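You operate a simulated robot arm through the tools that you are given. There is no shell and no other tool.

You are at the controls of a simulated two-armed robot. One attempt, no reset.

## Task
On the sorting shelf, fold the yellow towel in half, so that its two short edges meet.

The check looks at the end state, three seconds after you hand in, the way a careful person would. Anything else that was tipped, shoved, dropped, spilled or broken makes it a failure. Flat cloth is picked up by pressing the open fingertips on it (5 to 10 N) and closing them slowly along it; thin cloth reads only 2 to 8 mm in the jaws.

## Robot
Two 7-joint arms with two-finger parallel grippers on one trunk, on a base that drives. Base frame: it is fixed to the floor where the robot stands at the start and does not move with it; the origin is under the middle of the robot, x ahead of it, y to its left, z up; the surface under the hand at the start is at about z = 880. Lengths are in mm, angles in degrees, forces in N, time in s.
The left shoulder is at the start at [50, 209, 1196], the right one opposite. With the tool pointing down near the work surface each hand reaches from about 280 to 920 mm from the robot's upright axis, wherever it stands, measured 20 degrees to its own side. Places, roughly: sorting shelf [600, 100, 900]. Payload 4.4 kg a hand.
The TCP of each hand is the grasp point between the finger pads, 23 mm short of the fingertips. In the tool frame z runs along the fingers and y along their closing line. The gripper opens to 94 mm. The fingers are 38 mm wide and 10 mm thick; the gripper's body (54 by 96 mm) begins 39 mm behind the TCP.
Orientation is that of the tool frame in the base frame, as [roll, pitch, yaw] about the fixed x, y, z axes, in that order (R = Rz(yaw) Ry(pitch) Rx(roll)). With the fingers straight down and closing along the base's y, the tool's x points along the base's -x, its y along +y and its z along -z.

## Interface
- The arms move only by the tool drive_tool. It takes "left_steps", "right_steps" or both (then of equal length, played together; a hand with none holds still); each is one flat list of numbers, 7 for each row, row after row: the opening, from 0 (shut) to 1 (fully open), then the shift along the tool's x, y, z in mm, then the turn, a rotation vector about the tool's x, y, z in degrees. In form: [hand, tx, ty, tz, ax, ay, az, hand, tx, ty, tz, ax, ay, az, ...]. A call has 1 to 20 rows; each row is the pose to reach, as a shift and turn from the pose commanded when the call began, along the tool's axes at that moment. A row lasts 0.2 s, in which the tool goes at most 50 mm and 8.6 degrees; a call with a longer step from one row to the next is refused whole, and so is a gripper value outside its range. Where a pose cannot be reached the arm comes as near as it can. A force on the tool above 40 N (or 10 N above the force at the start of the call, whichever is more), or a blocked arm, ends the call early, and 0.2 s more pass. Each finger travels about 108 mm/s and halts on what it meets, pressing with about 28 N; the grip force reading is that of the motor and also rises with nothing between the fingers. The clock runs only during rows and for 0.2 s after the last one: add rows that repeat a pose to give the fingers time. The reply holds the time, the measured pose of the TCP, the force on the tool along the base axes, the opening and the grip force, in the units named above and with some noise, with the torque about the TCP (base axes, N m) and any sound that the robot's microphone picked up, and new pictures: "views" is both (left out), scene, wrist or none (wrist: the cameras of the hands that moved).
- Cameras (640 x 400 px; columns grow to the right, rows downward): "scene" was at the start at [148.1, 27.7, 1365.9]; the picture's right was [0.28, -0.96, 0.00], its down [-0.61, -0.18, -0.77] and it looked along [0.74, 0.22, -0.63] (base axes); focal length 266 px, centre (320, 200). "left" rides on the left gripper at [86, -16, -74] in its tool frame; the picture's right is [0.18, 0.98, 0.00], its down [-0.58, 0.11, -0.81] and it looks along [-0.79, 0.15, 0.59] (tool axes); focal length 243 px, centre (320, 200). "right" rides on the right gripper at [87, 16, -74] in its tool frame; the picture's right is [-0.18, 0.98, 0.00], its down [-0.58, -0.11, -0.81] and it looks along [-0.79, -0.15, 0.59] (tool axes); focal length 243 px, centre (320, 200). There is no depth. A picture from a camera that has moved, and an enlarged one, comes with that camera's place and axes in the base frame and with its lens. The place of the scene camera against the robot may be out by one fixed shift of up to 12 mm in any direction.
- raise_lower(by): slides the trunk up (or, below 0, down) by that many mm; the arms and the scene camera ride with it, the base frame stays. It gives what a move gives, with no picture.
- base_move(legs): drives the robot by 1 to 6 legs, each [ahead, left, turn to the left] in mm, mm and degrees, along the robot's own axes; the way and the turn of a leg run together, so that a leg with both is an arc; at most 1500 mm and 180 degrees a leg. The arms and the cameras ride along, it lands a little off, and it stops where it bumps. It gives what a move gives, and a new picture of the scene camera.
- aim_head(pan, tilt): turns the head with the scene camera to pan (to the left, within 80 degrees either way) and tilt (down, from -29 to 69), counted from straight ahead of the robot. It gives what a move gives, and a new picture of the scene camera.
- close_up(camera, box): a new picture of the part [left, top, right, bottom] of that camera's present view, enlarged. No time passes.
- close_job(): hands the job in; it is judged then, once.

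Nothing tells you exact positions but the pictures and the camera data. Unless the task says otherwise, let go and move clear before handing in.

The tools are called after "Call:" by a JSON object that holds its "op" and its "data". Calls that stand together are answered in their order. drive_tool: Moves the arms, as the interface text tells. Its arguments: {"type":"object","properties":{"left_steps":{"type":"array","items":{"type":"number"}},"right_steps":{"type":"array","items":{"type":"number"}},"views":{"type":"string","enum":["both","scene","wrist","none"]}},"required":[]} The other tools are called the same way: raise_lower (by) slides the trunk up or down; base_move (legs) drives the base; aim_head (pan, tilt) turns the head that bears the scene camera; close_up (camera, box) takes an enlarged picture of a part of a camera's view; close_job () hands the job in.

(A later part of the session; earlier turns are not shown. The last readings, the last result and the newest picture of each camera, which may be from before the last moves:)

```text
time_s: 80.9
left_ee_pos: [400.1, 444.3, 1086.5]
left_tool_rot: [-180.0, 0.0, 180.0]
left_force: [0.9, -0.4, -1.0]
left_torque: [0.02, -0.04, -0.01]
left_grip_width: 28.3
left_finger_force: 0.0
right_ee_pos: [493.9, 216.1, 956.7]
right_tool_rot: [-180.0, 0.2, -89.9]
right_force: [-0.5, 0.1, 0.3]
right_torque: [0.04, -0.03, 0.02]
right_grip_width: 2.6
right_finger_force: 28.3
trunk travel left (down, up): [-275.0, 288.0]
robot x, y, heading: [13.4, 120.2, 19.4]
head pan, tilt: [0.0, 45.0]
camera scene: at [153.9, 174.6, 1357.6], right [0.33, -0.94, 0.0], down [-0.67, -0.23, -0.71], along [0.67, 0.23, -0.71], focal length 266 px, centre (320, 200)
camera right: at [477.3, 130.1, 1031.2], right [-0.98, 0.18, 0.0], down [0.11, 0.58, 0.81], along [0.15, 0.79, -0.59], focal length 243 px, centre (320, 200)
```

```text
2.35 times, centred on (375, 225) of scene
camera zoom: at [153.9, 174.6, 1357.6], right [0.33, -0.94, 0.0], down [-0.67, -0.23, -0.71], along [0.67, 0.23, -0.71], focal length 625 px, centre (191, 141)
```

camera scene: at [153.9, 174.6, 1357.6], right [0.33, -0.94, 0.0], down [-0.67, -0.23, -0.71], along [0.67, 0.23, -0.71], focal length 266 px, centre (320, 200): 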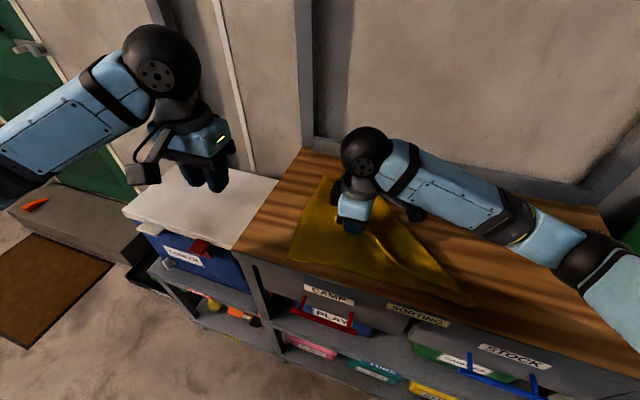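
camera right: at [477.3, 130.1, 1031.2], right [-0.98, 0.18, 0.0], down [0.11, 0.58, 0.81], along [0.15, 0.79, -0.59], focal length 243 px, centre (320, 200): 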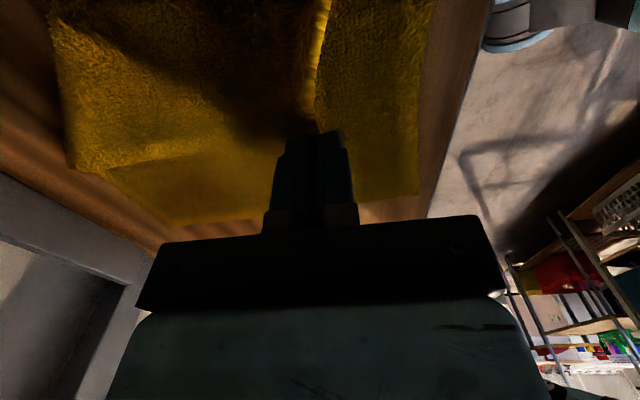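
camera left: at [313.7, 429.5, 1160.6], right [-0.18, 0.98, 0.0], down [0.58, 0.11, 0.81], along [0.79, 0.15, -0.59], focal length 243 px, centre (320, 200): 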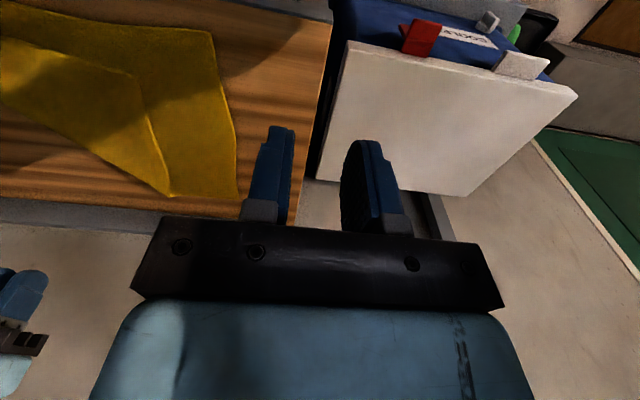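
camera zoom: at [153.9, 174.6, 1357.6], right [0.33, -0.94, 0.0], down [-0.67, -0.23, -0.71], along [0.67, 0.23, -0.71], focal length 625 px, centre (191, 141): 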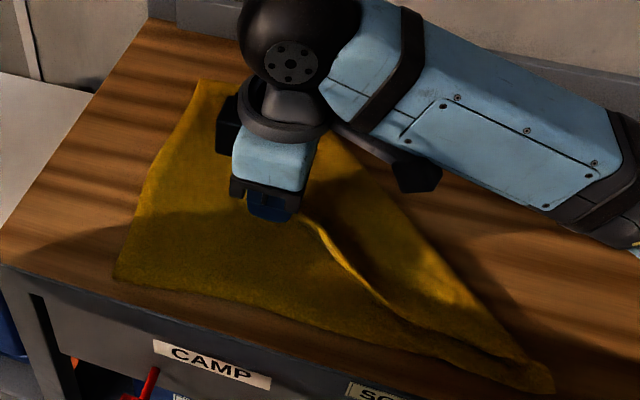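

Only the flap came up and the lower layer stayed flat. I'll carry this corner over the diagonal crease to its flat position near (690,-14).

Call:
{"op": "drive_tool", "data": {"right_steps": [0, 12.2, -10.4, -26, 0, 0, 0, 0, 27.4, -23.4, -49, 0, 0, 0, 0, 44.8, -38.4, -69, 0, 0, 0, 0, 64.6, -55.3, -84, 0, 0, 0, 0, 84.4, -72.2, -93, 0, 0, 0, 0, 104.1, -89.1, -97, 0, 0, 0, 0, 123.9, -106, -96, 0, 0, 0, 0, 143.6, -122.9, -90, 0, 0, 0, 0, 163.4, -139.8, -79, 0, 0, 0, 0, 181.6, -155.4, -63, 0, 0, 0, 0, 196.8, -168.4, -44, 0, 0, 0, 0, 209.8, -179.4, -24, 0, 0, 0, 0, 218.9, -187.2, -4, 0, 0, 0, 0, 225, -192.4, 14, 0, 0, 0, 0, 228.8, -195.7, 29, 0, 0, 0, 0, 231, -197.6, 39, 0, 0, 0, 0, 231, -197.6, 39, 0, 0, 0], "views": "both"}}

Call:
{"op": "close_up", "data": {"camera": "scene", "box": [270, 140, 500, 310]}}

```text
time_s: 84.5
left_ee_pos: [400.2, 443.6, 1085.7]
left_tool_rot: [179.9, 0.0, -180.0]
left_force: [1.0, 0.7, -0.5]
left_torque: [0.0, 0.03, -0.01]
left_grip_width: 28.3
left_finger_force: 0.1
right_ee_pos: [691.0, -13.3, 915.7]
right_tool_rot: [-179.9, 0.1, -90.0]
right_force: [-0.2, 0.1, 0.0]
right_torque: [-0.04, 0.01, -0.03]
right_grip_width: 2.5
right_finger_force: 28.2
trunk travel left (down, up): [-275.0, 288.0]
robot x, y, heading: [19.4, 122.3, 19.4]
head pan, tilt: [0.0, 45.0]
camera scene: at [153.8, 174.6, 1357.6], right [0.33, -0.94, 0.0], down [-0.67, -0.23, -0.71], along [0.67, 0.23, -0.71], focal length 266 px, centre (320, 200)
camera right: at [675.1, -100.2, 990.5], right [-0.98, 0.18, 0.0], down [0.11, 0.58, 0.81], along [0.15, 0.79, -0.59], focal length 243 px, centre (320, 200)
```

scene: 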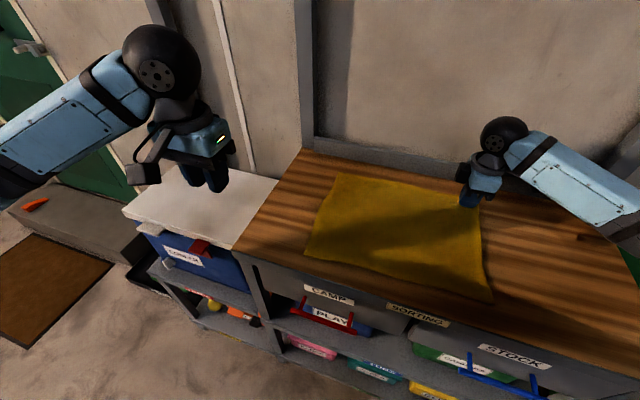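
right: 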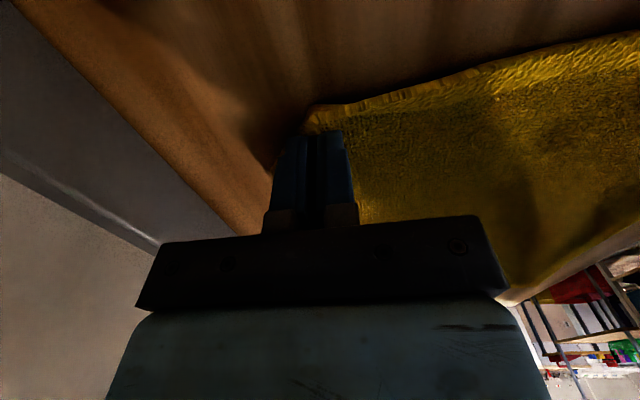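

```text
2.35 times, centred on (385, 225) of scene
camera zoom: at [153.8, 174.6, 1357.6], right [0.33, -0.94, 0.0], down [-0.67, -0.23, -0.71], along [0.67, 0.23, -0.71], focal length 625 px, centre (167, 141)
```

zoom: 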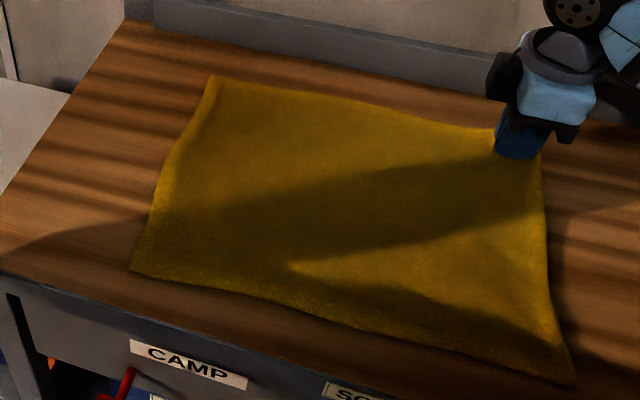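

The towel is flat again. I'll lower the corner the last few mm, release it and lift clear.

Call:
{"op": "drive_tool", "data": {"right_steps": [0, 0, 0, 3, 0, 0, 0, 0, 0, 0, 6, 0, 0, 0, 0.05, 0, 0, 6, 0, 0, 0, 0.1, 0, 0, 6, 0, 0, 0, 0.15, 0, 0, 6, 0, 0, 0, 0.2, 0, 0, 4, 0, 0, 0, 0.2, 0, 0, -4, 0, 0, 0, 0.2, 0, 0, -16, 0, 0, 0, 0.2, 0, 0, -40, 0, 0, 0, 0.2, 0, 0, -70, 0, 0, 0, 0.2, 0, 0, -90, 0, 0, 0], "views": "both"}}

Call:
{"op": "close_up", "data": {"camera": "scene", "box": [290, 150, 510, 310]}}

Call:
{"op": "close_up", "data": {"camera": "right", "box": [240, 0, 560, 220]}}

```text
time_s: 86.9
left_ee_pos: [400.5, 443.8, 1085.6]
left_tool_rot: [180.0, 0.1, -180.0]
left_force: [-0.2, -0.5, 0.1]
left_torque: [0.01, 0.01, 0.01]
left_grip_width: 28.2
left_finger_force: 0.1
right_ee_pos: [691.1, -14.6, 1005.6]
right_tool_rot: [-180.0, 0.1, -90.1]
right_force: [0.4, -0.2, -0.1]
right_torque: [0.0, 0.01, -0.01]
right_grip_width: 19.0
right_finger_force: 0.0
trunk travel left (down, up): [-275.0, 288.0]
robot x, y, heading: [16.0, 119.5, 19.3]
head pan, tilt: [0.0, 45.0]
camera scene: at [153.8, 174.6, 1357.6], right [0.33, -0.94, 0.0], down [-0.67, -0.23, -0.71], along [0.67, 0.23, -0.71], focal length 266 px, centre (320, 200)
camera right: at [674.7, -100.6, 1079.8], right [-0.98, 0.18, 0.0], down [0.11, 0.58, 0.81], along [0.15, 0.79, -0.59], focal length 243 px, centre (320, 200)
```

scene: 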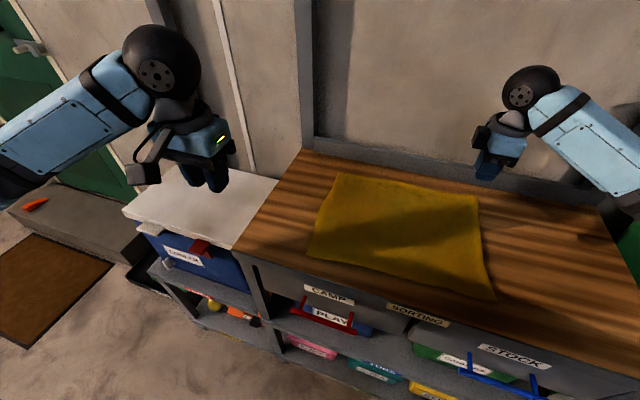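
right: 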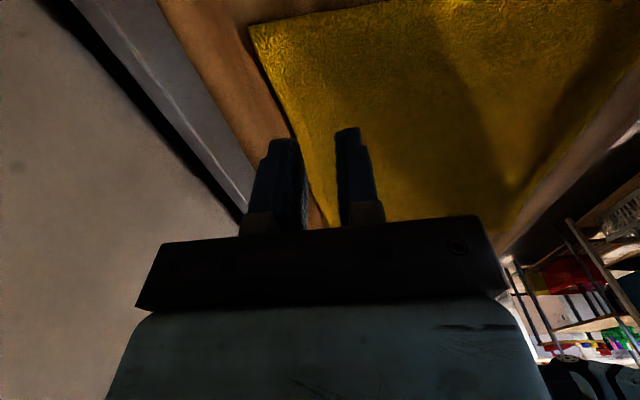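

```text
2.50 times, centred on (400, 230) of scene
camera zoom: at [153.8, 174.6, 1357.6], right [0.33, -0.94, 0.0], down [-0.67, -0.23, -0.71], along [0.67, 0.23, -0.71], focal length 664 px, centre (120, 125)
```

zoom: 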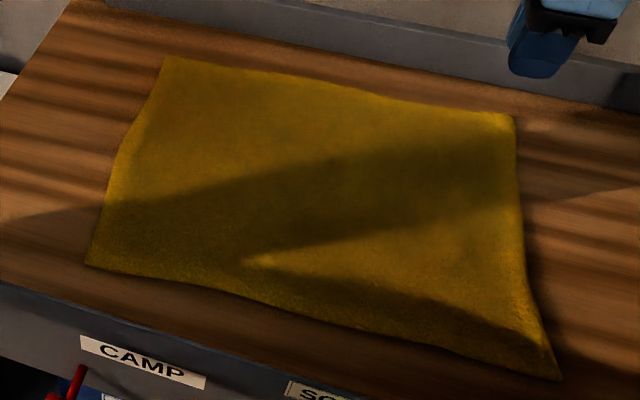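

```text
1.82 times, centred on (400, 110) of right
camera zoom: at [674.7, -100.6, 1079.8], right [-0.98, 0.18, 0.0], down [0.11, 0.58, 0.81], along [0.15, 0.79, -0.59], focal length 441 px, centre (174, 364)
```

zoom: 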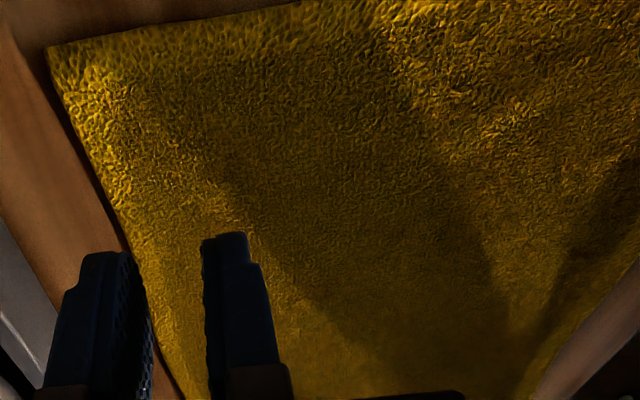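

The towel is flat again, now at about A (714,315), B (735,-47), C (454,-62) and D (430,300). I'll bring both hands above the right-hand short edge for a clean second fold.

Call:
{"op": "drive_tool", "data": {"left_steps": [0.3, -1.5, -9.8, 1.7, 0, 0, -0.1, 0.3, -6, -39.1, 6.9, 0, 0, -0.3, 0.3, -11.9, -78.2, 13.8, 0, 0, -0.5, 0.3, -17.9, -117.4, 20.6, 0, 0, -0.8, 0.3, -23.8, -156.5, 27.5, 0, 0, -1, 0.3, -29.8, -195.6, 34.4, 0, 0, -1.3, 0.3, -35.8, -234.7, 41.3, 0, 0, -1.5, 0.3, -41.7, -273.8, 48.2, 0, 0, -1.8, 0.3, -47.7, -313, 55, 0, 0, -2, 0.3, -53.6, -352.1, 61.9, 0, 0, -2.3, 0.3, -59.6, -391.2, 68.8, 0, 0, -2.6, 0.3, -65.6, -430.3, 75.7, 0, 0, -2.8, 0.3, -70.8, -464.6, 81.7, 0, 0, -3, 0.3, -74.5, -489, 86, 0, 0, -3.2], "right_steps": [0.3, 0.5, -0.5, 0.1, 0, 0, 1.7, 0.3, 1.8, -1.9, 0.4, 0, 0, 6.9, 0.3, 3.7, -3.8, 0.8, 0, 0, 13.9, 0.3, 5.5, -5.8, 1.2, 0, 0, 20.8, 0.3, 7.4, -7.7, 1.6, 0, 0, 27.8, 0.3, 9.2, -9.6, 2, 0, 0, 34.7, 0.3, 11, -11.5, 2.4, 0, 0, 41.7, 0.3, 12.9, -13.4, 2.8, 0, 0, 48.6, 0.3, 14.7, -15.4, 3.2, 0, 0, 55.6, 0.3, 16.6, -17.3, 3.6, 0, 0, 62.5, 0.3, 18.4, -19.2, 4, 0, 0, 69.4, 0.3, 20.2, -21.1, 4.4, 0, 0, 76.4, 0.3, 21.9, -22.8, 4.8, 0, 0, 82.5, 0.3, 23, -24, 5, 0, 0, 86.8], "views": "both"}}

Call:
{"op": "close_up", "data": {"camera": "left", "box": [220, 0, 480, 220]}}

Call:
{"op": "close_up", "data": {"camera": "right", "box": [220, 0, 480, 220]}}

```text
time_s: 89.9
left_ee_pos: [478.7, -32.9, 1000.7]
left_tool_rot: [-180.0, 0.0, -176.8]
left_force: [0.3, 0.3, -0.8]
left_torque: [0.0, -0.03, 0.0]
left_grip_width: 28.3
left_finger_force: 0.0
left hand out of reach, approached as far as the arm can: row 14
right_ee_pos: [715.1, -36.8, 1000.1]
right_tool_rot: [179.9, 0.0, -176.8]
right_force: [-0.3, -1.0, 0.4]
right_torque: [0.04, -0.03, 0.0]
right_grip_width: 28.2
right_finger_force: 0.1
trunk travel left (down, up): [-275.0, 288.0]
robot x, y, heading: [14.5, 125.7, 19.5]
head pan, tilt: [0.0, 45.0]
camera scene: at [153.4, 174.6, 1357.5], right [0.33, -0.94, 0.0], down [-0.67, -0.23, -0.71], along [0.67, 0.23, -0.71], focal length 266 px, centre (320, 200)
camera right: at [627.3, -26.0, 1075.4], right [0.13, 0.99, 0.0], down [0.59, -0.08, 0.81], along [0.8, -0.1, -0.59], focal length 243 px, centre (320, 200)
camera left: at [392.9, -53.3, 1075.5], right [-0.24, 0.97, 0.0], down [0.57, 0.14, 0.81], along [0.78, 0.19, -0.59], focal length 243 px, centre (320, 200)
```

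scene: 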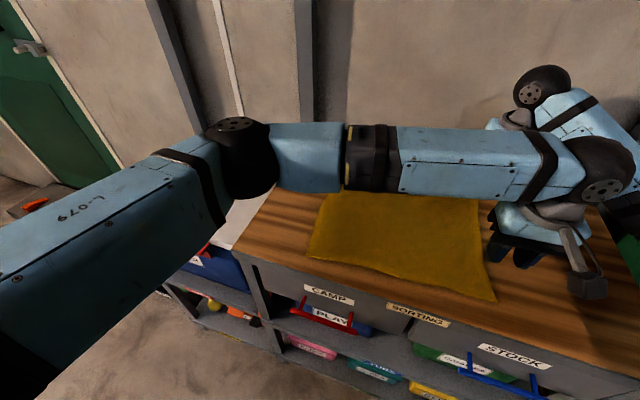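
right: 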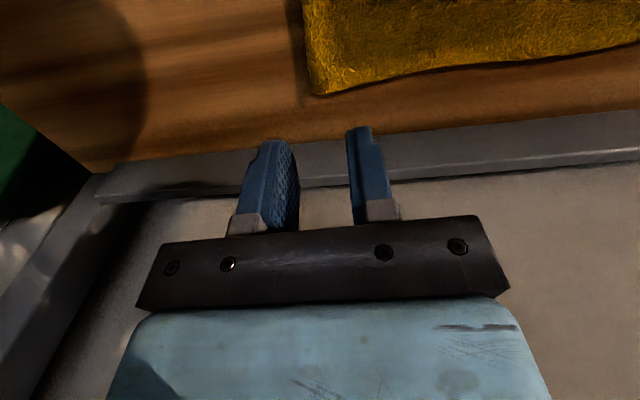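
left: 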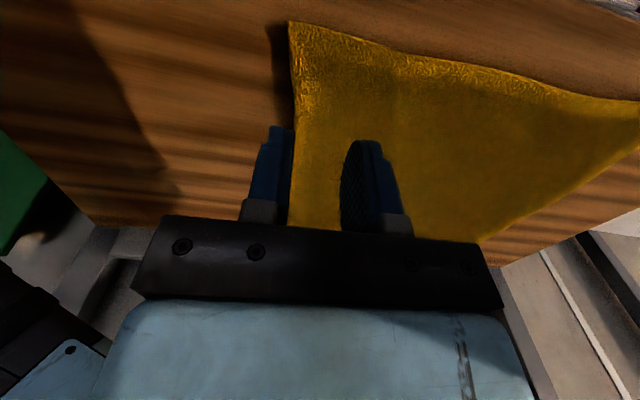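

```text
1.82 times, centred on (350, 110) of left
camera zoom: at [392.9, -53.3, 1075.5], right [-0.24, 0.97, 0.0], down [0.57, 0.14, 0.81], along [0.78, 0.19, -0.59], focal length 441 px, centre (266, 364)
```

zoom: 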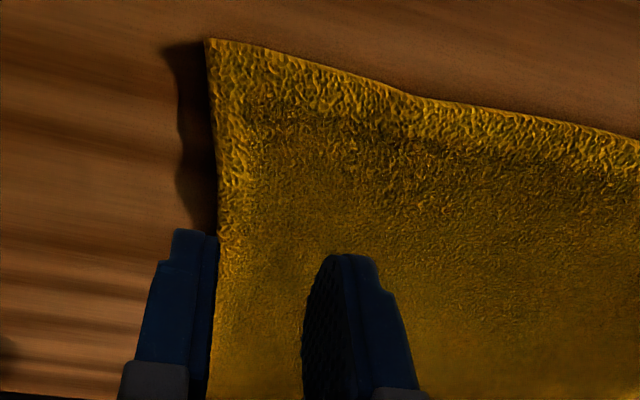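

```text
1.82 times, centred on (350, 110) of right
camera zoom: at [627.3, -26.0, 1075.4], right [0.13, 0.99, 0.0], down [0.59, -0.08, 0.81], along [0.8, -0.1, -0.59], focal length 441 px, centre (266, 364)
```

zoom: 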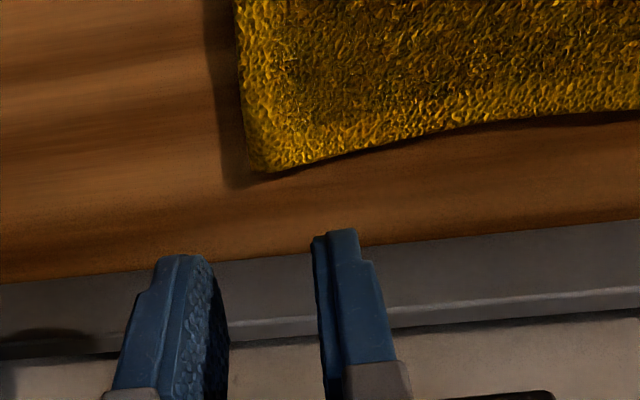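

The left arm is at its reach limit here, at y≈-33. I'll drive the base about 70 mm to the robot's right so both ends of the carry are within reach.

Call:
{"op": "base_move", "data": {"legs": [[-22, -66, 0]]}}

```text
time_s: 91.2
left_ee_pos: [480.7, -103.3, 1001.6]
left_tool_rot: [179.9, 0.1, -176.8]
left_force: [-0.7, 0.1, 0.5]
left_torque: [0.04, 0.02, 0.0]
left_grip_width: 28.3
left_finger_force: 0.1
right_ee_pos: [716.4, -107.7, 1001.7]
right_tool_rot: [179.9, 0.0, -176.8]
right_force: [0.9, 0.0, 1.0]
right_torque: [0.03, -0.06, -0.02]
right_grip_width: 28.2
right_finger_force: 0.1
trunk travel left (down, up): [-275.0, 288.0]
robot x, y, heading: [16.1, 51.6, 19.2]
head pan, tilt: [0.0, 45.0]
camera scene: at [154.8, 104.2, 1357.6], right [0.33, -0.94, 0.0], down [-0.67, -0.23, -0.71], along [0.67, 0.23, -0.71], focal length 266 px, centre (320, 200)
```

scene: 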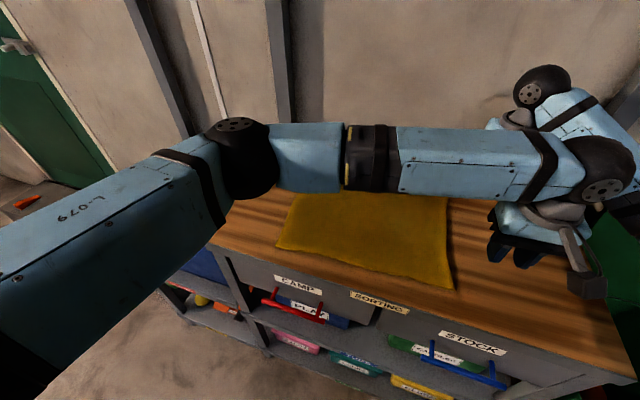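

Both hands rode along, with the left now at (481,-103) and the right at (716,-108). I'll bring them over the short edge and lower to a hover.

Call:
{"op": "drive_tool", "data": {"left_steps": [0.3, 0.1, 8, 2, 0, 0, 0, 0.3, 0.3, 22, 10, 0, 0, 0, 0.3, 0.6, 40, 28, 0, 0, 0, 0.3, 0.9, 54, 48, 0, 0, 0, 0.3, 0.9, 58.4, 63, 0, 0, 0, 0.3, 0.9, 58.4, 71.6, 0, 0, 0, 0.3, 0.9, 58.4, 71.6, 0, 0, 0], "right_steps": [0.3, -0.5, 10, 2, 0, 0, 0, 0.3, -1.5, 30, 10, 0, 0, 0, 0.3, -2.6, 53, 28, 0, 0, 0, 0.3, -3.6, 70, 48, 0, 0, 0, 0.3, -3.8, 76.1, 63, 0, 0, 0, 0.3, -3.8, 76.1, 71.7, 0, 0, 0, 0.3, -3.8, 76.1, 71.7, 0, 0, 0], "views": "both"}}

Call:
{"op": "close_up", "data": {"camera": "left", "box": [200, 20, 440, 220]}}

Call:
{"op": "close_up", "data": {"camera": "right", "box": [200, 20, 440, 220]}}

```text
time_s: 92.8
left_ee_pos: [474.5, -45.1, 931.0]
left_tool_rot: [-179.9, 0.0, -176.7]
left_force: [-0.4, 0.0, 1.2]
left_torque: [0.0, 0.01, 0.02]
left_grip_width: 28.2
left_finger_force: 0.1
right_ee_pos: [716.5, -30.0, 928.4]
right_tool_rot: [179.9, -0.1, -176.7]
right_force: [0.4, 1.0, 0.2]
right_torque: [0.04, 0.0, 0.02]
right_grip_width: 28.1
right_finger_force: 0.0
trunk travel left (down, up): [-275.0, 288.0]
robot x, y, heading: [12.7, 49.3, 19.5]
head pan, tilt: [0.0, 45.0]
camera scene: at [154.7, 104.7, 1357.6], right [0.33, -0.94, 0.0], down [-0.67, -0.23, -0.71], along [0.67, 0.23, -0.71], focal length 266 px, centre (320, 200)
camera right: at [628.8, -19.6, 1002.6], right [0.13, 0.99, 0.0], down [0.59, -0.08, 0.81], along [0.8, -0.1, -0.59], focal length 243 px, centre (320, 200)
camera left: at [388.8, -64.7, 1005.0], right [-0.24, 0.97, 0.0], down [0.57, 0.14, 0.81], along [0.78, 0.19, -0.59], focal length 243 px, centre (320, 200)
```

scene: 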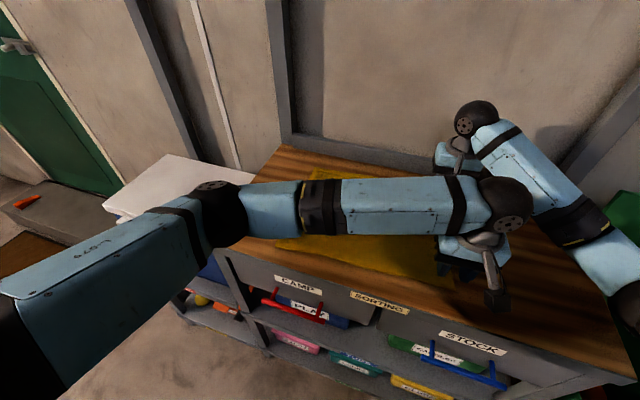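
right: 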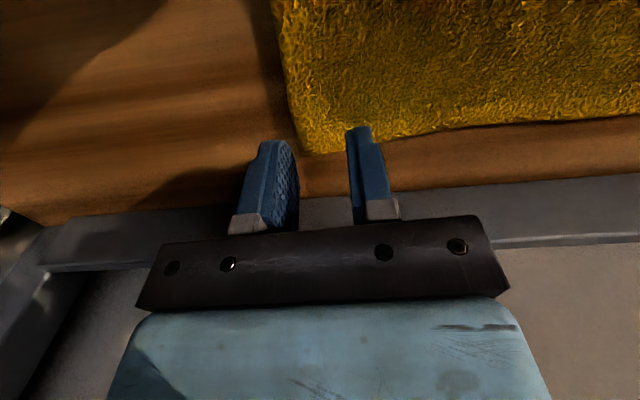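
left: 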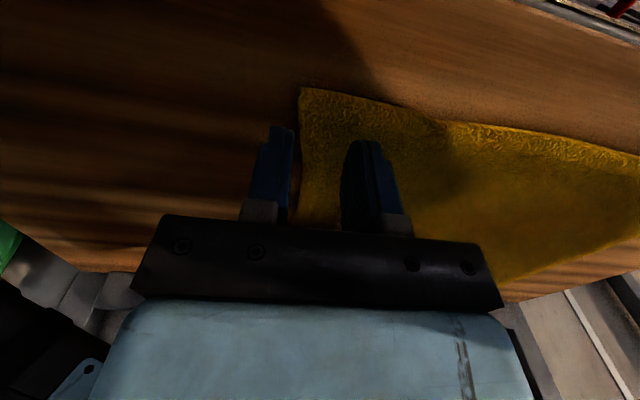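

```text
2.00 times, centred on (320, 120) of left
camera zoom: at [388.8, -64.7, 1005.0], right [-0.24, 0.97, 0.0], down [0.57, 0.14, 0.81], along [0.78, 0.19, -0.59], focal length 485 px, centre (320, 360)
```

zoom: 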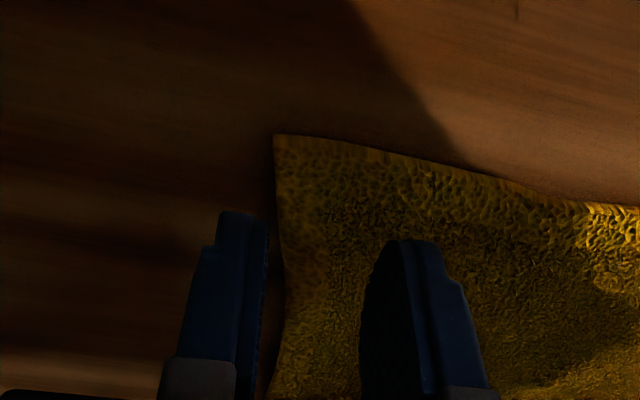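

```text
2.00 times, centred on (320, 120) of right
camera zoom: at [628.8, -19.6, 1002.6], right [0.13, 0.99, 0.0], down [0.59, -0.08, 0.81], along [0.8, -0.1, -0.59], focal length 485 px, centre (320, 360)
```

zoom: 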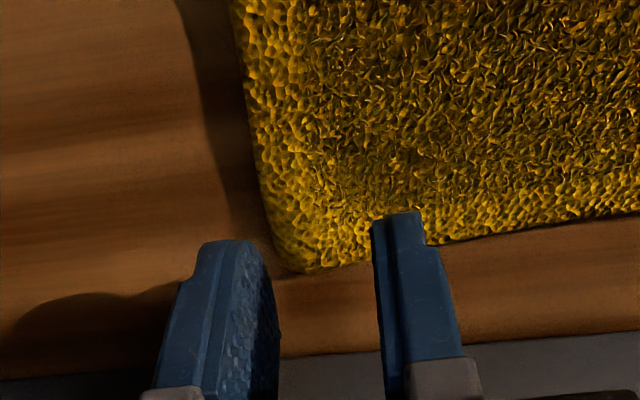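

The jaws sit well over both corners: C (456,-60) and B (738,-43). I'll lower to first contact.

Call:
{"op": "drive_tool", "data": {"left_steps": [0.3, 0, 0, 10, 0, 0, 0, 0.3, 0, 0, 18, 0, 0, 0, 0.3, 0, 0, 22, 0, 0, 0, 0.3, 0, 0, 22, 0, 0, 0], "right_steps": [0.3, 0, -2.5, 10, 0, 0, 0, 0.3, 0, -2.5, 18, 0, 0, 0, 0.3, 0, -2.5, 22, 0, 0, 0, 0.3, 0, -2.5, 22, 0, 0, 0], "views": "none"}}

```text
time_s: 93.8
left_ee_pos: [473.9, -43.9, 909.7]
left_tool_rot: [-179.8, 0.1, -176.8]
left_force: [0.5, -0.3, -0.1]
left_torque: [-0.03, -0.02, -0.01]
left_grip_width: 28.3
left_finger_force: 0.0
right_ee_pos: [720.5, -36.2, 914.8]
right_tool_rot: [-179.8, 0.9, -177.0]
right_force: [0.5, 0.0, 0.5]
right_torque: [0.03, 0.03, 0.05]
right_grip_width: 28.2
right_finger_force: 0.1
trunk travel left (down, up): [-275.0, 288.0]
robot x, y, heading: [16.9, 50.4, 19.1]
head pan, tilt: [0.0, 45.0]
```

The right hand stopped about 8 mm high with almost no force, as if something else is holding the arm. I'll look before doing more.

Call:
{"op": "drive_tool", "data": {"right_steps": [0.3, 0, 0, 0, 0, 0, 0], "views": "both"}}

Call:
{"op": "close_up", "data": {"camera": "scene", "box": [400, 80, 640, 330]}}

```text
time_s: 94.2
left_ee_pos: [474.1, -42.7, 910.4]
left_tool_rot: [-179.8, 0.2, -176.7]
left_force: [0.5, -0.3, -0.1]
left_torque: [0.01, -0.02, -0.01]
left_grip_width: 28.2
left_finger_force: 0.1
right_ee_pos: [720.4, -35.3, 915.2]
right_tool_rot: [-179.8, 0.7, -177.0]
right_force: [0.6, 0.2, 0.6]
right_torque: [-0.01, 0.03, 0.0]
right_grip_width: 28.2
right_finger_force: 0.0
trunk travel left (down, up): [-275.0, 288.0]
robot x, y, heading: [19.7, 46.9, 19.2]
head pan, tilt: [0.0, 45.0]
camera scene: at [152.6, 107.6, 1358.4], right [0.33, -0.94, 0.0], down [-0.67, -0.24, -0.71], along [0.67, 0.23, -0.71], focal length 266 px, centre (320, 200)
camera right: at [630.9, -23.5, 988.8], right [0.13, 0.99, 0.0], down [0.57, -0.08, 0.82], along [0.81, -0.11, -0.58], focal length 243 px, centre (320, 200)
```

scene: 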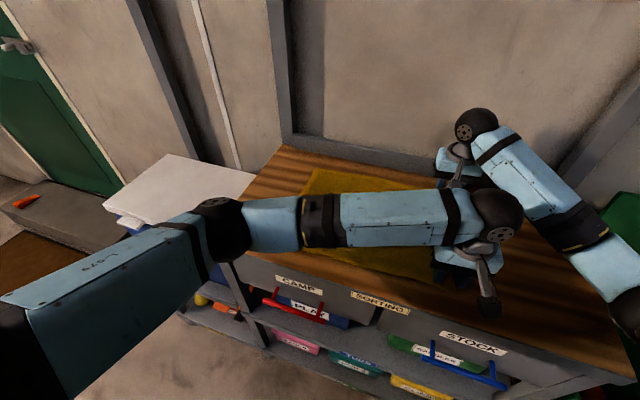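
right: 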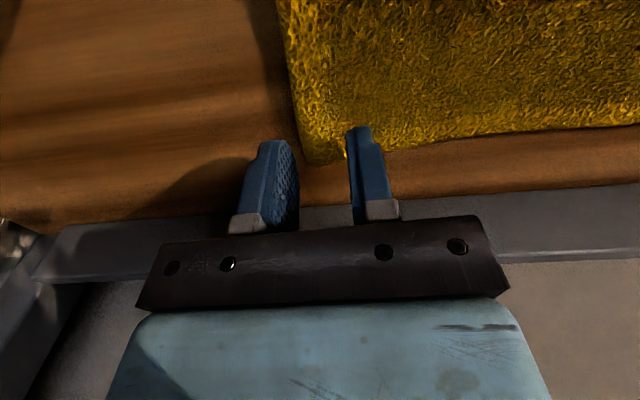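

```text
1.60 times, centred on (520, 205) of scene
camera zoom: at [152.6, 107.6, 1358.4], right [0.33, -0.94, 0.0], down [-0.67, -0.24, -0.71], along [0.67, 0.23, -0.71], focal length 425 px, centre (0, 192)
```

zoom: 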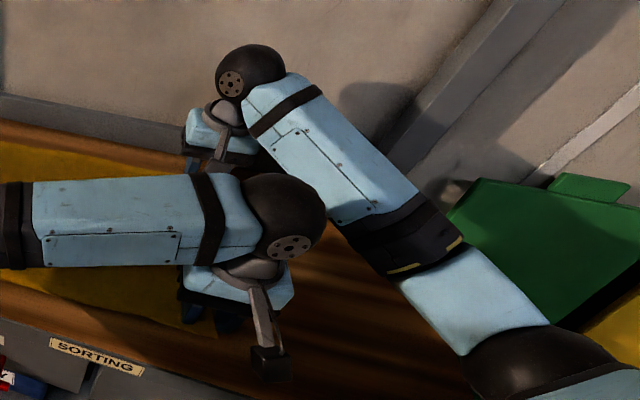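

The right elbow looks low and close to the shelf's end or the green bin, and the two arms are close to each other. I'll aim the head at the right side to check for contact.

Call:
{"op": "aim_head", "data": {"pan": -55, "tilt": 50}}

```text
time_s: 95.4
left_ee_pos: [473.7, -44.0, 910.7]
left_tool_rot: [-179.8, 0.1, -176.8]
left_force: [-1.4, 0.2, 0.6]
left_torque: [-0.01, 0.0, 0.0]
left_grip_width: 28.5
left_finger_force: 0.0
right_ee_pos: [719.1, -36.0, 915.9]
right_tool_rot: [-179.8, 1.0, -177.1]
right_force: [-0.2, -0.3, 0.7]
right_torque: [-0.03, 0.04, -0.03]
right_grip_width: 28.2
right_finger_force: 0.0
trunk travel left (down, up): [-275.0, 288.0]
robot x, y, heading: [12.1, 55.8, 19.1]
head pan, tilt: [-55.0, 50.0]
camera scene: at [137.8, 36.1, 1351.4], right [-0.58, -0.81, 0.0], down [-0.62, 0.44, -0.65], along [0.52, -0.38, -0.76], focal length 266 px, centre (320, 200)
```

scene: 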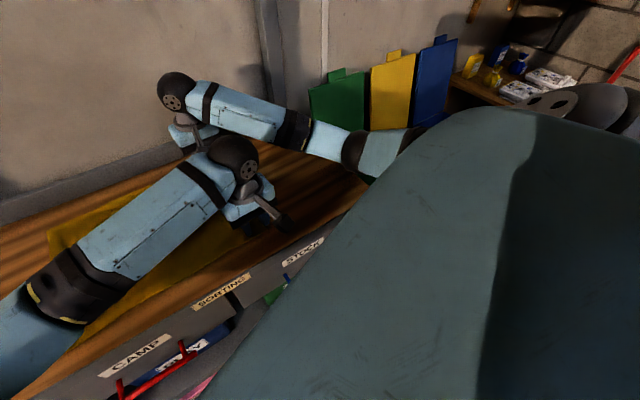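

Call:
{"op": "close_up", "data": {"camera": "scene", "box": [140, 50, 460, 250]}}

```text
2.00 times, centred on (300, 150) of scene
camera zoom: at [137.8, 36.1, 1351.4], right [-0.58, -0.81, 0.0], down [-0.62, 0.44, -0.65], along [0.52, -0.38, -0.76], focal length 531 px, centre (360, 300)
```

zoom: 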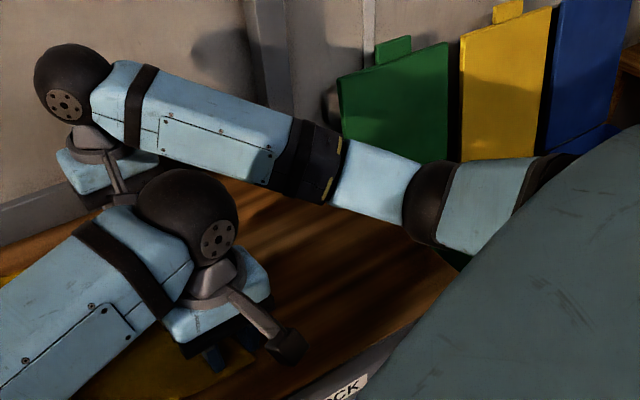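

In both views the left wrist sits right against the right forearm, so the arms are probably touching each other. I'll raise the right hand, grasp C with the left first, lift that out of the way and then grasp B with the right.

Call:
{"op": "drive_tool", "data": {"right_steps": [0.3, 0, 0, -10, 0, 0, 0, 0.3, 0, 0, -30, 0, 0, 0, 0.3, -5, 0, -60, 0, 0, 0, 0.3, -10, 0, -80, 0, 0, 0, 0.3, -10, 0, -80, 0, 0, 0], "views": "none"}}

Call:
{"op": "aim_head", "data": {"pan": -20, "tilt": 45}}

```text
time_s: 96.6
left_ee_pos: [474.7, -44.3, 906.5]
left_tool_rot: [179.9, 0.0, -176.7]
left_force: [-0.2, 1.1, 3.0]
left_torque: [0.05, -0.01, 0.01]
left_grip_width: 28.5
left_finger_force: 0.0
right_ee_pos: [723.9, -31.7, 988.3]
right_tool_rot: [179.9, 0.0, -176.7]
right_force: [-0.3, 0.1, 0.7]
right_torque: [0.02, 0.02, 0.01]
right_grip_width: 28.2
right_finger_force: 0.1
trunk travel left (down, up): [-275.0, 288.0]
robot x, y, heading: [13.1, 53.7, 19.2]
head pan, tilt: [-55.0, 50.0]
```

```text
time_s: 97.6
left_ee_pos: [474.9, -44.7, 908.0]
left_tool_rot: [-180.0, 0.0, -176.7]
left_force: [-0.2, -0.2, 1.2]
left_torque: [0.01, 0.0, 0.03]
left_grip_width: 28.6
left_finger_force: 0.5
right_ee_pos: [725.1, -32.4, 989.0]
right_tool_rot: [179.8, 0.0, -176.7]
right_force: [-0.4, 0.2, 0.3]
right_torque: [-0.02, 0.02, 0.01]
right_grip_width: 28.2
right_finger_force: 0.0
trunk travel left (down, up): [-275.0, 288.0]
robot x, y, heading: [16.9, 51.0, 19.3]
head pan, tilt: [-20.0, 45.0]
camera scene: at [159.3, 76.7, 1357.6], right [-0.01, -1.0, 0.0], down [-0.71, 0.01, -0.71], along [0.71, -0.01, -0.71], focal length 266 px, centre (320, 200)
```

scene: 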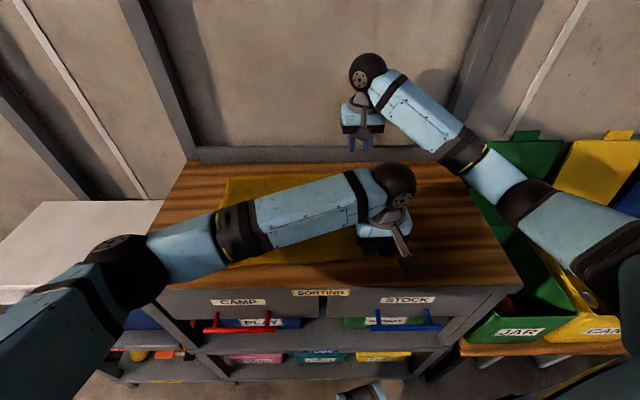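

With the right hand raised, both arms settled at their commanded poses, so they had indeed been touching. Now the left hand presses and grasps corner C first.

Call:
{"op": "drive_tool", "data": {"left_steps": [0.3, 0, 0, 1, 0, 0, 0, 0.3, 0, 0, 1.5, 0, 0, 0, 0.3, 0, 0, 1.5, 0, 0, 0], "views": "wrist"}}

Call:
{"op": "close_up", "data": {"camera": "left", "box": [220, 60, 420, 220]}}

```text
time_s: 98.4
left_ee_pos: [475.9, -44.0, 905.9]
left_tool_rot: [-180.0, 0.1, -176.8]
left_force: [1.1, 0.9, 8.0]
left_torque: [0.14, -0.03, -0.05]
left_grip_width: 28.8
left_finger_force: 0.7
right_ee_pos: [725.3, -32.0, 988.4]
right_tool_rot: [179.9, -0.1, -176.7]
right_force: [-0.6, 0.5, -0.3]
right_torque: [-0.01, -0.01, -0.02]
right_grip_width: 28.0
right_finger_force: 0.1
trunk travel left (down, up): [-275.0, 288.0]
robot x, y, heading: [13.7, 52.9, 19.5]
head pan, tilt: [-20.0, 45.0]
camera left: at [389.5, -64.8, 980.8], right [-0.24, 0.97, 0.0], down [0.57, 0.14, 0.81], along [0.78, 0.19, -0.59], focal length 243 px, centre (320, 200)
```

left: 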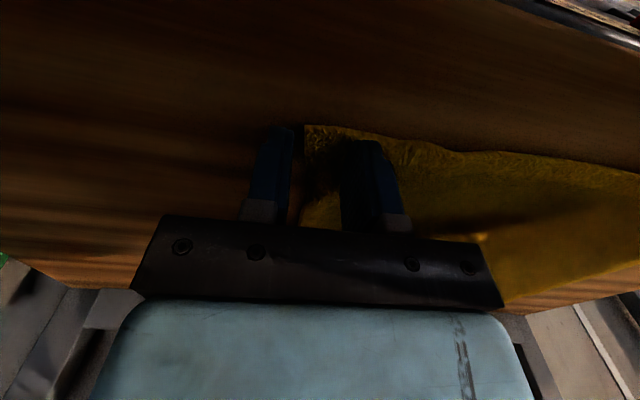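

```text
2.50 times, centred on (320, 140) of left
camera zoom: at [389.5, -64.8, 980.8], right [-0.24, 0.97, 0.0], down [0.57, 0.14, 0.81], along [0.78, 0.19, -0.59], focal length 606 px, centre (320, 350)
```

zoom: 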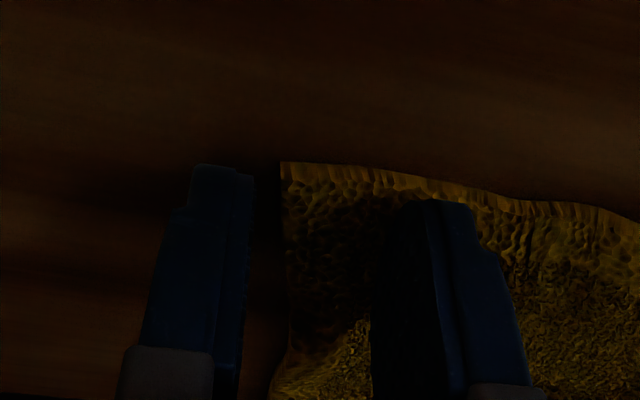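

The left jaws press with 8 N and the outer finger is just off the edge. I'll close slowly.

Call:
{"op": "drive_tool", "data": {"left_steps": [0.28, 0, 0, 0, 0, 0, 0, 0.26, 0, 0, 0, 0, 0, 0, 0.24, 0, 0, 0, 0, 0, 0, 0.22, 0, 0, 0, 0, 0, 0, 0.2, 0, 0, 0, 0, 0, 0, 0.18, 0, 0, 0, 0, 0, 0, 0.16, 0, 0, 0, 0, 0, 0, 0.14, 0, 0, 0, 0, 0, 0, 0.12, 0, 0, 0, 0, 0, 0, 0.1, 0, 0, 0, 0, 0, 0, 0.08, 0, 0, 0, 0, 0, 0, 0.06, 0, 0, 0, 0, 0, 0, 0.04, 0, 0, 0, 0, 0, 0, 0.02, 0, 0, 0, 0, 0, 0, 0, 0, 0, 0, 0, 0, 0, 0, 0, 0, 0, 0, 0, 0, 0, 0, 0, 0, 0, 0, 0], "views": "wrist"}}

Call:
{"op": "close_up", "data": {"camera": "left", "box": [220, 60, 420, 220]}}

```text
time_s: 102.0
left_ee_pos: [474.3, -44.6, 906.6]
left_tool_rot: [180.0, 0.0, -176.8]
left_force: [0.5, 3.4, 11.2]
left_torque: [0.15, -0.08, 0.0]
left_grip_width: 4.4
left_finger_force: 27.5
right_ee_pos: [725.0, -32.4, 989.3]
right_tool_rot: [-180.0, 0.1, -176.7]
right_force: [0.9, -0.7, 0.1]
right_torque: [0.01, 0.01, -0.03]
right_grip_width: 28.3
right_finger_force: 0.0
trunk travel left (down, up): [-275.0, 288.0]
robot x, y, heading: [17.3, 51.1, 19.2]
head pan, tilt: [-20.0, 45.0]
camera left: at [389.2, -64.6, 980.7], right [-0.24, 0.97, 0.0], down [0.57, 0.14, 0.81], along [0.78, 0.19, -0.59], focal length 243 px, centre (320, 200)
```

left: 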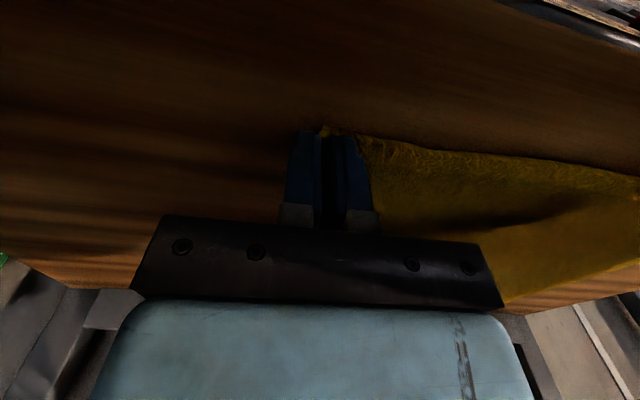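

```text
2.50 times, centred on (320, 140) of left
camera zoom: at [389.2, -64.6, 980.7], right [-0.24, 0.97, 0.0], down [0.57, 0.14, 0.81], along [0.78, 0.19, -0.59], focal length 606 px, centre (320, 350)
```

zoom: 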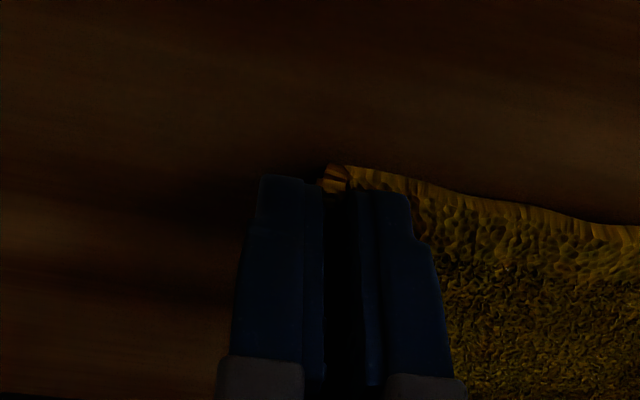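

The left jaws hold cloth at 4.4 mm. I'll lift that corner about 90 mm and inward, leaving some slack, so the right arm has room to reach B.

Call:
{"op": "drive_tool", "data": {"left_steps": [0, -1, 2, -8, 0, 0, 0, 0, -3, 8, -24, 0, 0, 0, 0, -6, 16, -44, 0, 0, 0, 0, -10, 26, -66, 0, 0, 0, 0, -13, 34, -82, 0, 0, 0, 0, -14, 37, -90, 0, 0, 0, 0, -14, 37, -90, 0, 0, 0], "views": "both"}}

Call:
{"op": "close_up", "data": {"camera": "right", "box": [220, 0, 480, 220]}}

```text
time_s: 103.6
left_ee_pos: [487.9, -6.6, 997.3]
left_tool_rot: [180.0, 0.0, -176.8]
left_force: [0.8, -0.5, 0.1]
left_torque: [-0.05, 0.02, -0.02]
left_grip_width: 4.2
left_finger_force: 28.3
right_ee_pos: [725.4, -32.9, 988.2]
right_tool_rot: [179.9, -0.1, -176.8]
right_force: [-1.3, -0.3, 0.3]
right_torque: [0.02, 0.02, 0.0]
right_grip_width: 28.3
right_finger_force: 0.0
trunk travel left (down, up): [-275.0, 288.0]
robot x, y, heading: [16.5, 51.6, 19.3]
head pan, tilt: [-20.0, 45.0]
camera scene: at [159.4, 76.8, 1357.6], right [-0.01, -1.0, 0.0], down [-0.71, 0.01, -0.71], along [0.71, -0.01, -0.71], focal length 266 px, centre (320, 200)
camera left: at [402.6, -27.6, 1072.1], right [-0.24, 0.97, 0.0], down [0.57, 0.14, 0.81], along [0.78, 0.19, -0.59], focal length 243 px, centre (320, 200)
```

scene: 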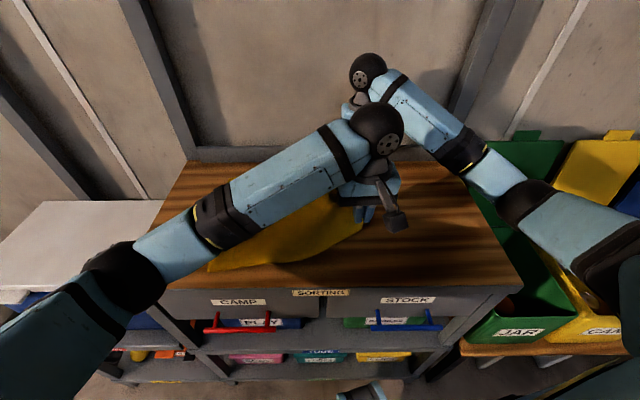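
left: 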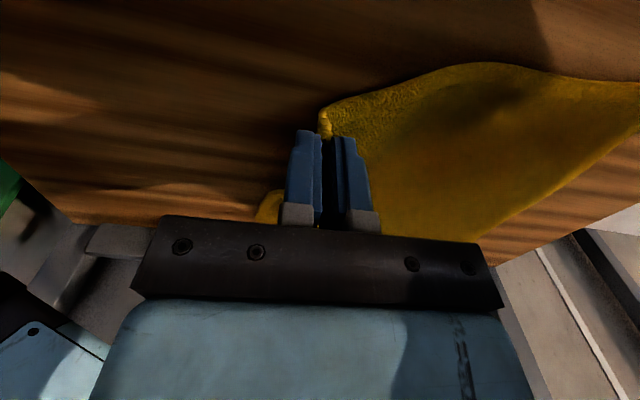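

```text
1.82 times, centred on (350, 110) of right
camera zoom: at [637.5, -21.2, 1062.8], right [0.13, 0.99, 0.0], down [0.59, -0.08, 0.81], along [0.8, -0.1, -0.59], focal length 441 px, centre (266, 364)
```

zoom: 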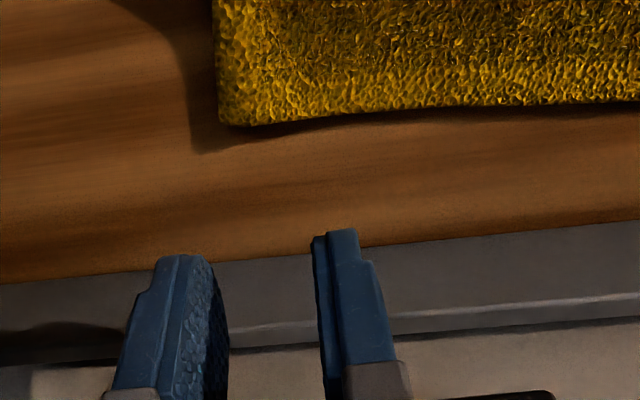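

Corner B is now at about (718,-47). I'll move the right hand over it and check that the arm moves freely.

Call:
{"op": "drive_tool", "data": {"right_steps": [0.3, 8, 0, 8, 0, 0, 0, 0.3, 20, 0, 25, 0, 0, 0, 0.3, 28, 0, 42, 0, 0, 0, 0.3, 28, 0, 54, 0, 0, 0, 0.3, 28, 0, 58.5, 0, 0, 0, 0.3, 28, 0, 58.5, 0, 0, 0], "views": "wrist"}}

Call:
{"op": "close_up", "data": {"camera": "right", "box": [220, 20, 460, 220]}}

```text
time_s: 105.0
left_ee_pos: [488.0, -7.6, 997.4]
left_tool_rot: [-180.0, 0.0, -176.8]
left_force: [1.1, -0.1, -0.2]
left_torque: [-0.01, 0.02, 0.0]
left_grip_width: 4.5
left_finger_force: 27.8
right_ee_pos: [697.8, -34.0, 929.9]
right_tool_rot: [179.9, 0.0, -176.7]
right_force: [-0.6, 0.0, 0.5]
right_torque: [-0.01, 0.01, 0.01]
right_grip_width: 28.2
right_finger_force: 0.1
trunk travel left (down, up): [-275.0, 288.0]
robot x, y, heading: [16.1, 50.2, 19.3]
head pan, tilt: [-20.0, 45.0]
camera right: at [610.1, -23.5, 1003.6], right [0.13, 0.99, 0.0], down [0.59, -0.08, 0.81], along [0.8, -0.1, -0.59], focal length 243 px, centre (320, 200)
```

right: 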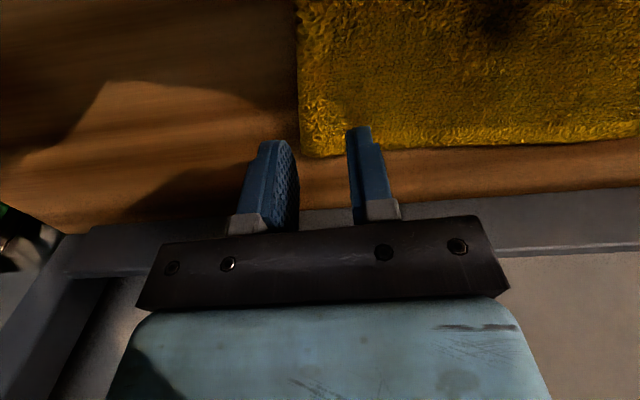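

```text
2.00 times, centred on (340, 120) of right
camera zoom: at [610.1, -23.5, 1003.6], right [0.13, 0.99, 0.0], down [0.59, -0.08, 0.81], along [0.8, -0.1, -0.59], focal length 485 px, centre (280, 360)
```

zoom: 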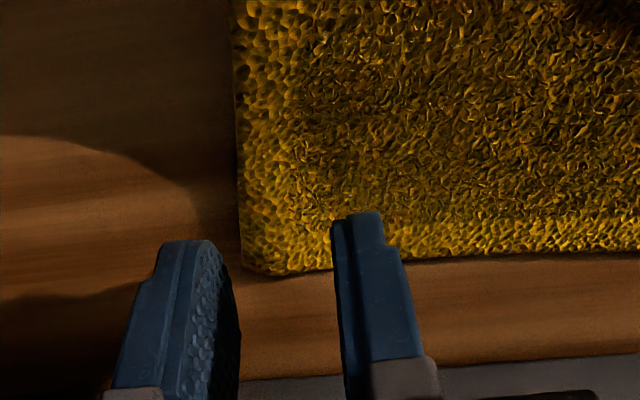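

The right arm is free and B sits correctly under the jaws. I'll lower to contact.

Call:
{"op": "drive_tool", "data": {"right_steps": [0.3, 0, 0, 10, 0, 0, 0, 0.3, 0, 0, 18, 0, 0, 0, 0.3, 0, 0, 22, 0, 0, 0, 0.3, 0, 0, 23, 0, 0, 0, 0.3, 0, 0, 23, 0, 0, 0], "views": "none"}}

```text
time_s: 106.2
left_ee_pos: [486.7, -5.8, 999.5]
left_tool_rot: [-179.8, 0.1, -176.8]
left_force: [-0.2, -0.9, 0.4]
left_torque: [-0.03, 0.01, 0.0]
left_grip_width: 4.1
left_finger_force: 27.8
right_ee_pos: [703.1, -38.1, 918.8]
right_tool_rot: [-179.6, 1.2, -177.2]
right_force: [0.0, -0.1, 0.1]
right_torque: [-0.02, -0.04, -0.01]
right_grip_width: 28.2
right_finger_force: 0.0
trunk travel left (down, up): [-275.0, 288.0]
robot x, y, heading: [17.5, 49.7, 19.6]
head pan, tilt: [-20.0, 45.0]
```

The right arm is blocked again at z≈918 and the whole robot shifts slightly, so its elbow must be resting on something. I'll raise it straight away and look at the elbow.

Call:
{"op": "drive_tool", "data": {"right_steps": [0.3, 0, 0, -10, 0, 0, 0, 0.3, 0, 0, -30, 0, 0, 0, 0.3, 0, 0, -40, 0, 0, 0], "views": "none"}}

Call:
{"op": "aim_head", "data": {"pan": -65, "tilt": 45}}

Call:
{"op": "aim_head", "data": {"pan": -40, "tilt": 55}}

```text
time_s: 107.0
left_ee_pos: [483.4, -5.8, 998.5]
left_tool_rot: [-180.0, 0.4, -176.8]
left_force: [-0.1, 1.1, 0.6]
left_torque: [-0.09, -0.04, 0.01]
left_grip_width: 4.6
left_finger_force: 28.2
right_ee_pos: [693.8, -32.9, 946.8]
right_tool_rot: [-179.9, 0.2, -176.7]
right_force: [0.5, -5.4, -0.4]
right_torque: [0.32, -0.01, 0.01]
right_grip_width: 27.9
right_finger_force: 0.0
trunk travel left (down, up): [-275.0, 288.0]
robot x, y, heading: [15.6, 50.7, 19.2]
head pan, tilt: [-20.0, 45.0]
```

```text
time_s: 108.2
left_ee_pos: [487.5, -6.2, 998.1]
left_tool_rot: [-179.9, 0.1, -176.8]
left_force: [-0.4, -0.2, 0.0]
left_torque: [-0.02, 0.02, -0.02]
left_grip_width: 4.3
left_finger_force: 28.4
right_ee_pos: [697.6, -31.9, 948.1]
right_tool_rot: [180.0, 0.2, -176.6]
right_force: [-0.1, 0.0, 0.0]
right_torque: [-0.01, -0.01, -0.01]
right_grip_width: 28.3
right_finger_force: 0.1
trunk travel left (down, up): [-275.0, 288.0]
robot x, y, heading: [15.1, 49.9, 19.2]
head pan, tilt: [-65.0, 45.0]
camera scene: at [133.5, 21.6, 1357.8], right [-0.71, -0.7, 0.0], down [-0.49, 0.5, -0.71], along [0.5, -0.51, -0.71], focal length 266 px, centre (320, 200)
```

scene: 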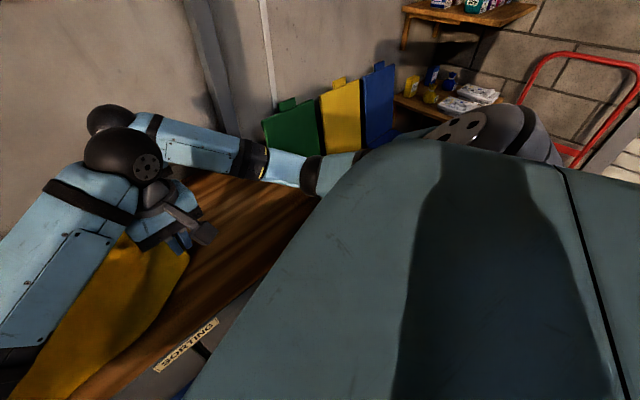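

```text
time_s: 109.0
left_ee_pos: [485.2, -6.5, 998.9]
left_tool_rot: [-179.9, 0.0, -176.8]
left_force: [0.0, 0.4, -0.6]
left_torque: [-0.01, -0.02, -0.01]
left_grip_width: 4.3
left_finger_force: 27.8
right_ee_pos: [698.4, -33.4, 947.2]
right_tool_rot: [180.0, 0.1, -176.7]
right_force: [0.4, -0.2, -0.1]
right_torque: [0.02, 0.0, 0.0]
right_grip_width: 28.2
right_finger_force: 0.0
trunk travel left (down, up): [-275.0, 288.0]
robot x, y, heading: [15.3, 54.1, 19.3]
head pan, tilt: [-40.0, 55.0]
camera scene: at [144.5, 53.7, 1344.4], right [-0.35, -0.94, 0.0], down [-0.77, 0.29, -0.58], along [0.54, -0.2, -0.82], focal length 266 px, centre (320, 200)
```

scene: 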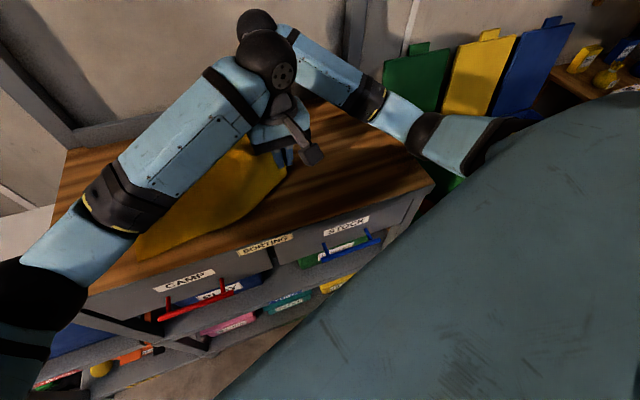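

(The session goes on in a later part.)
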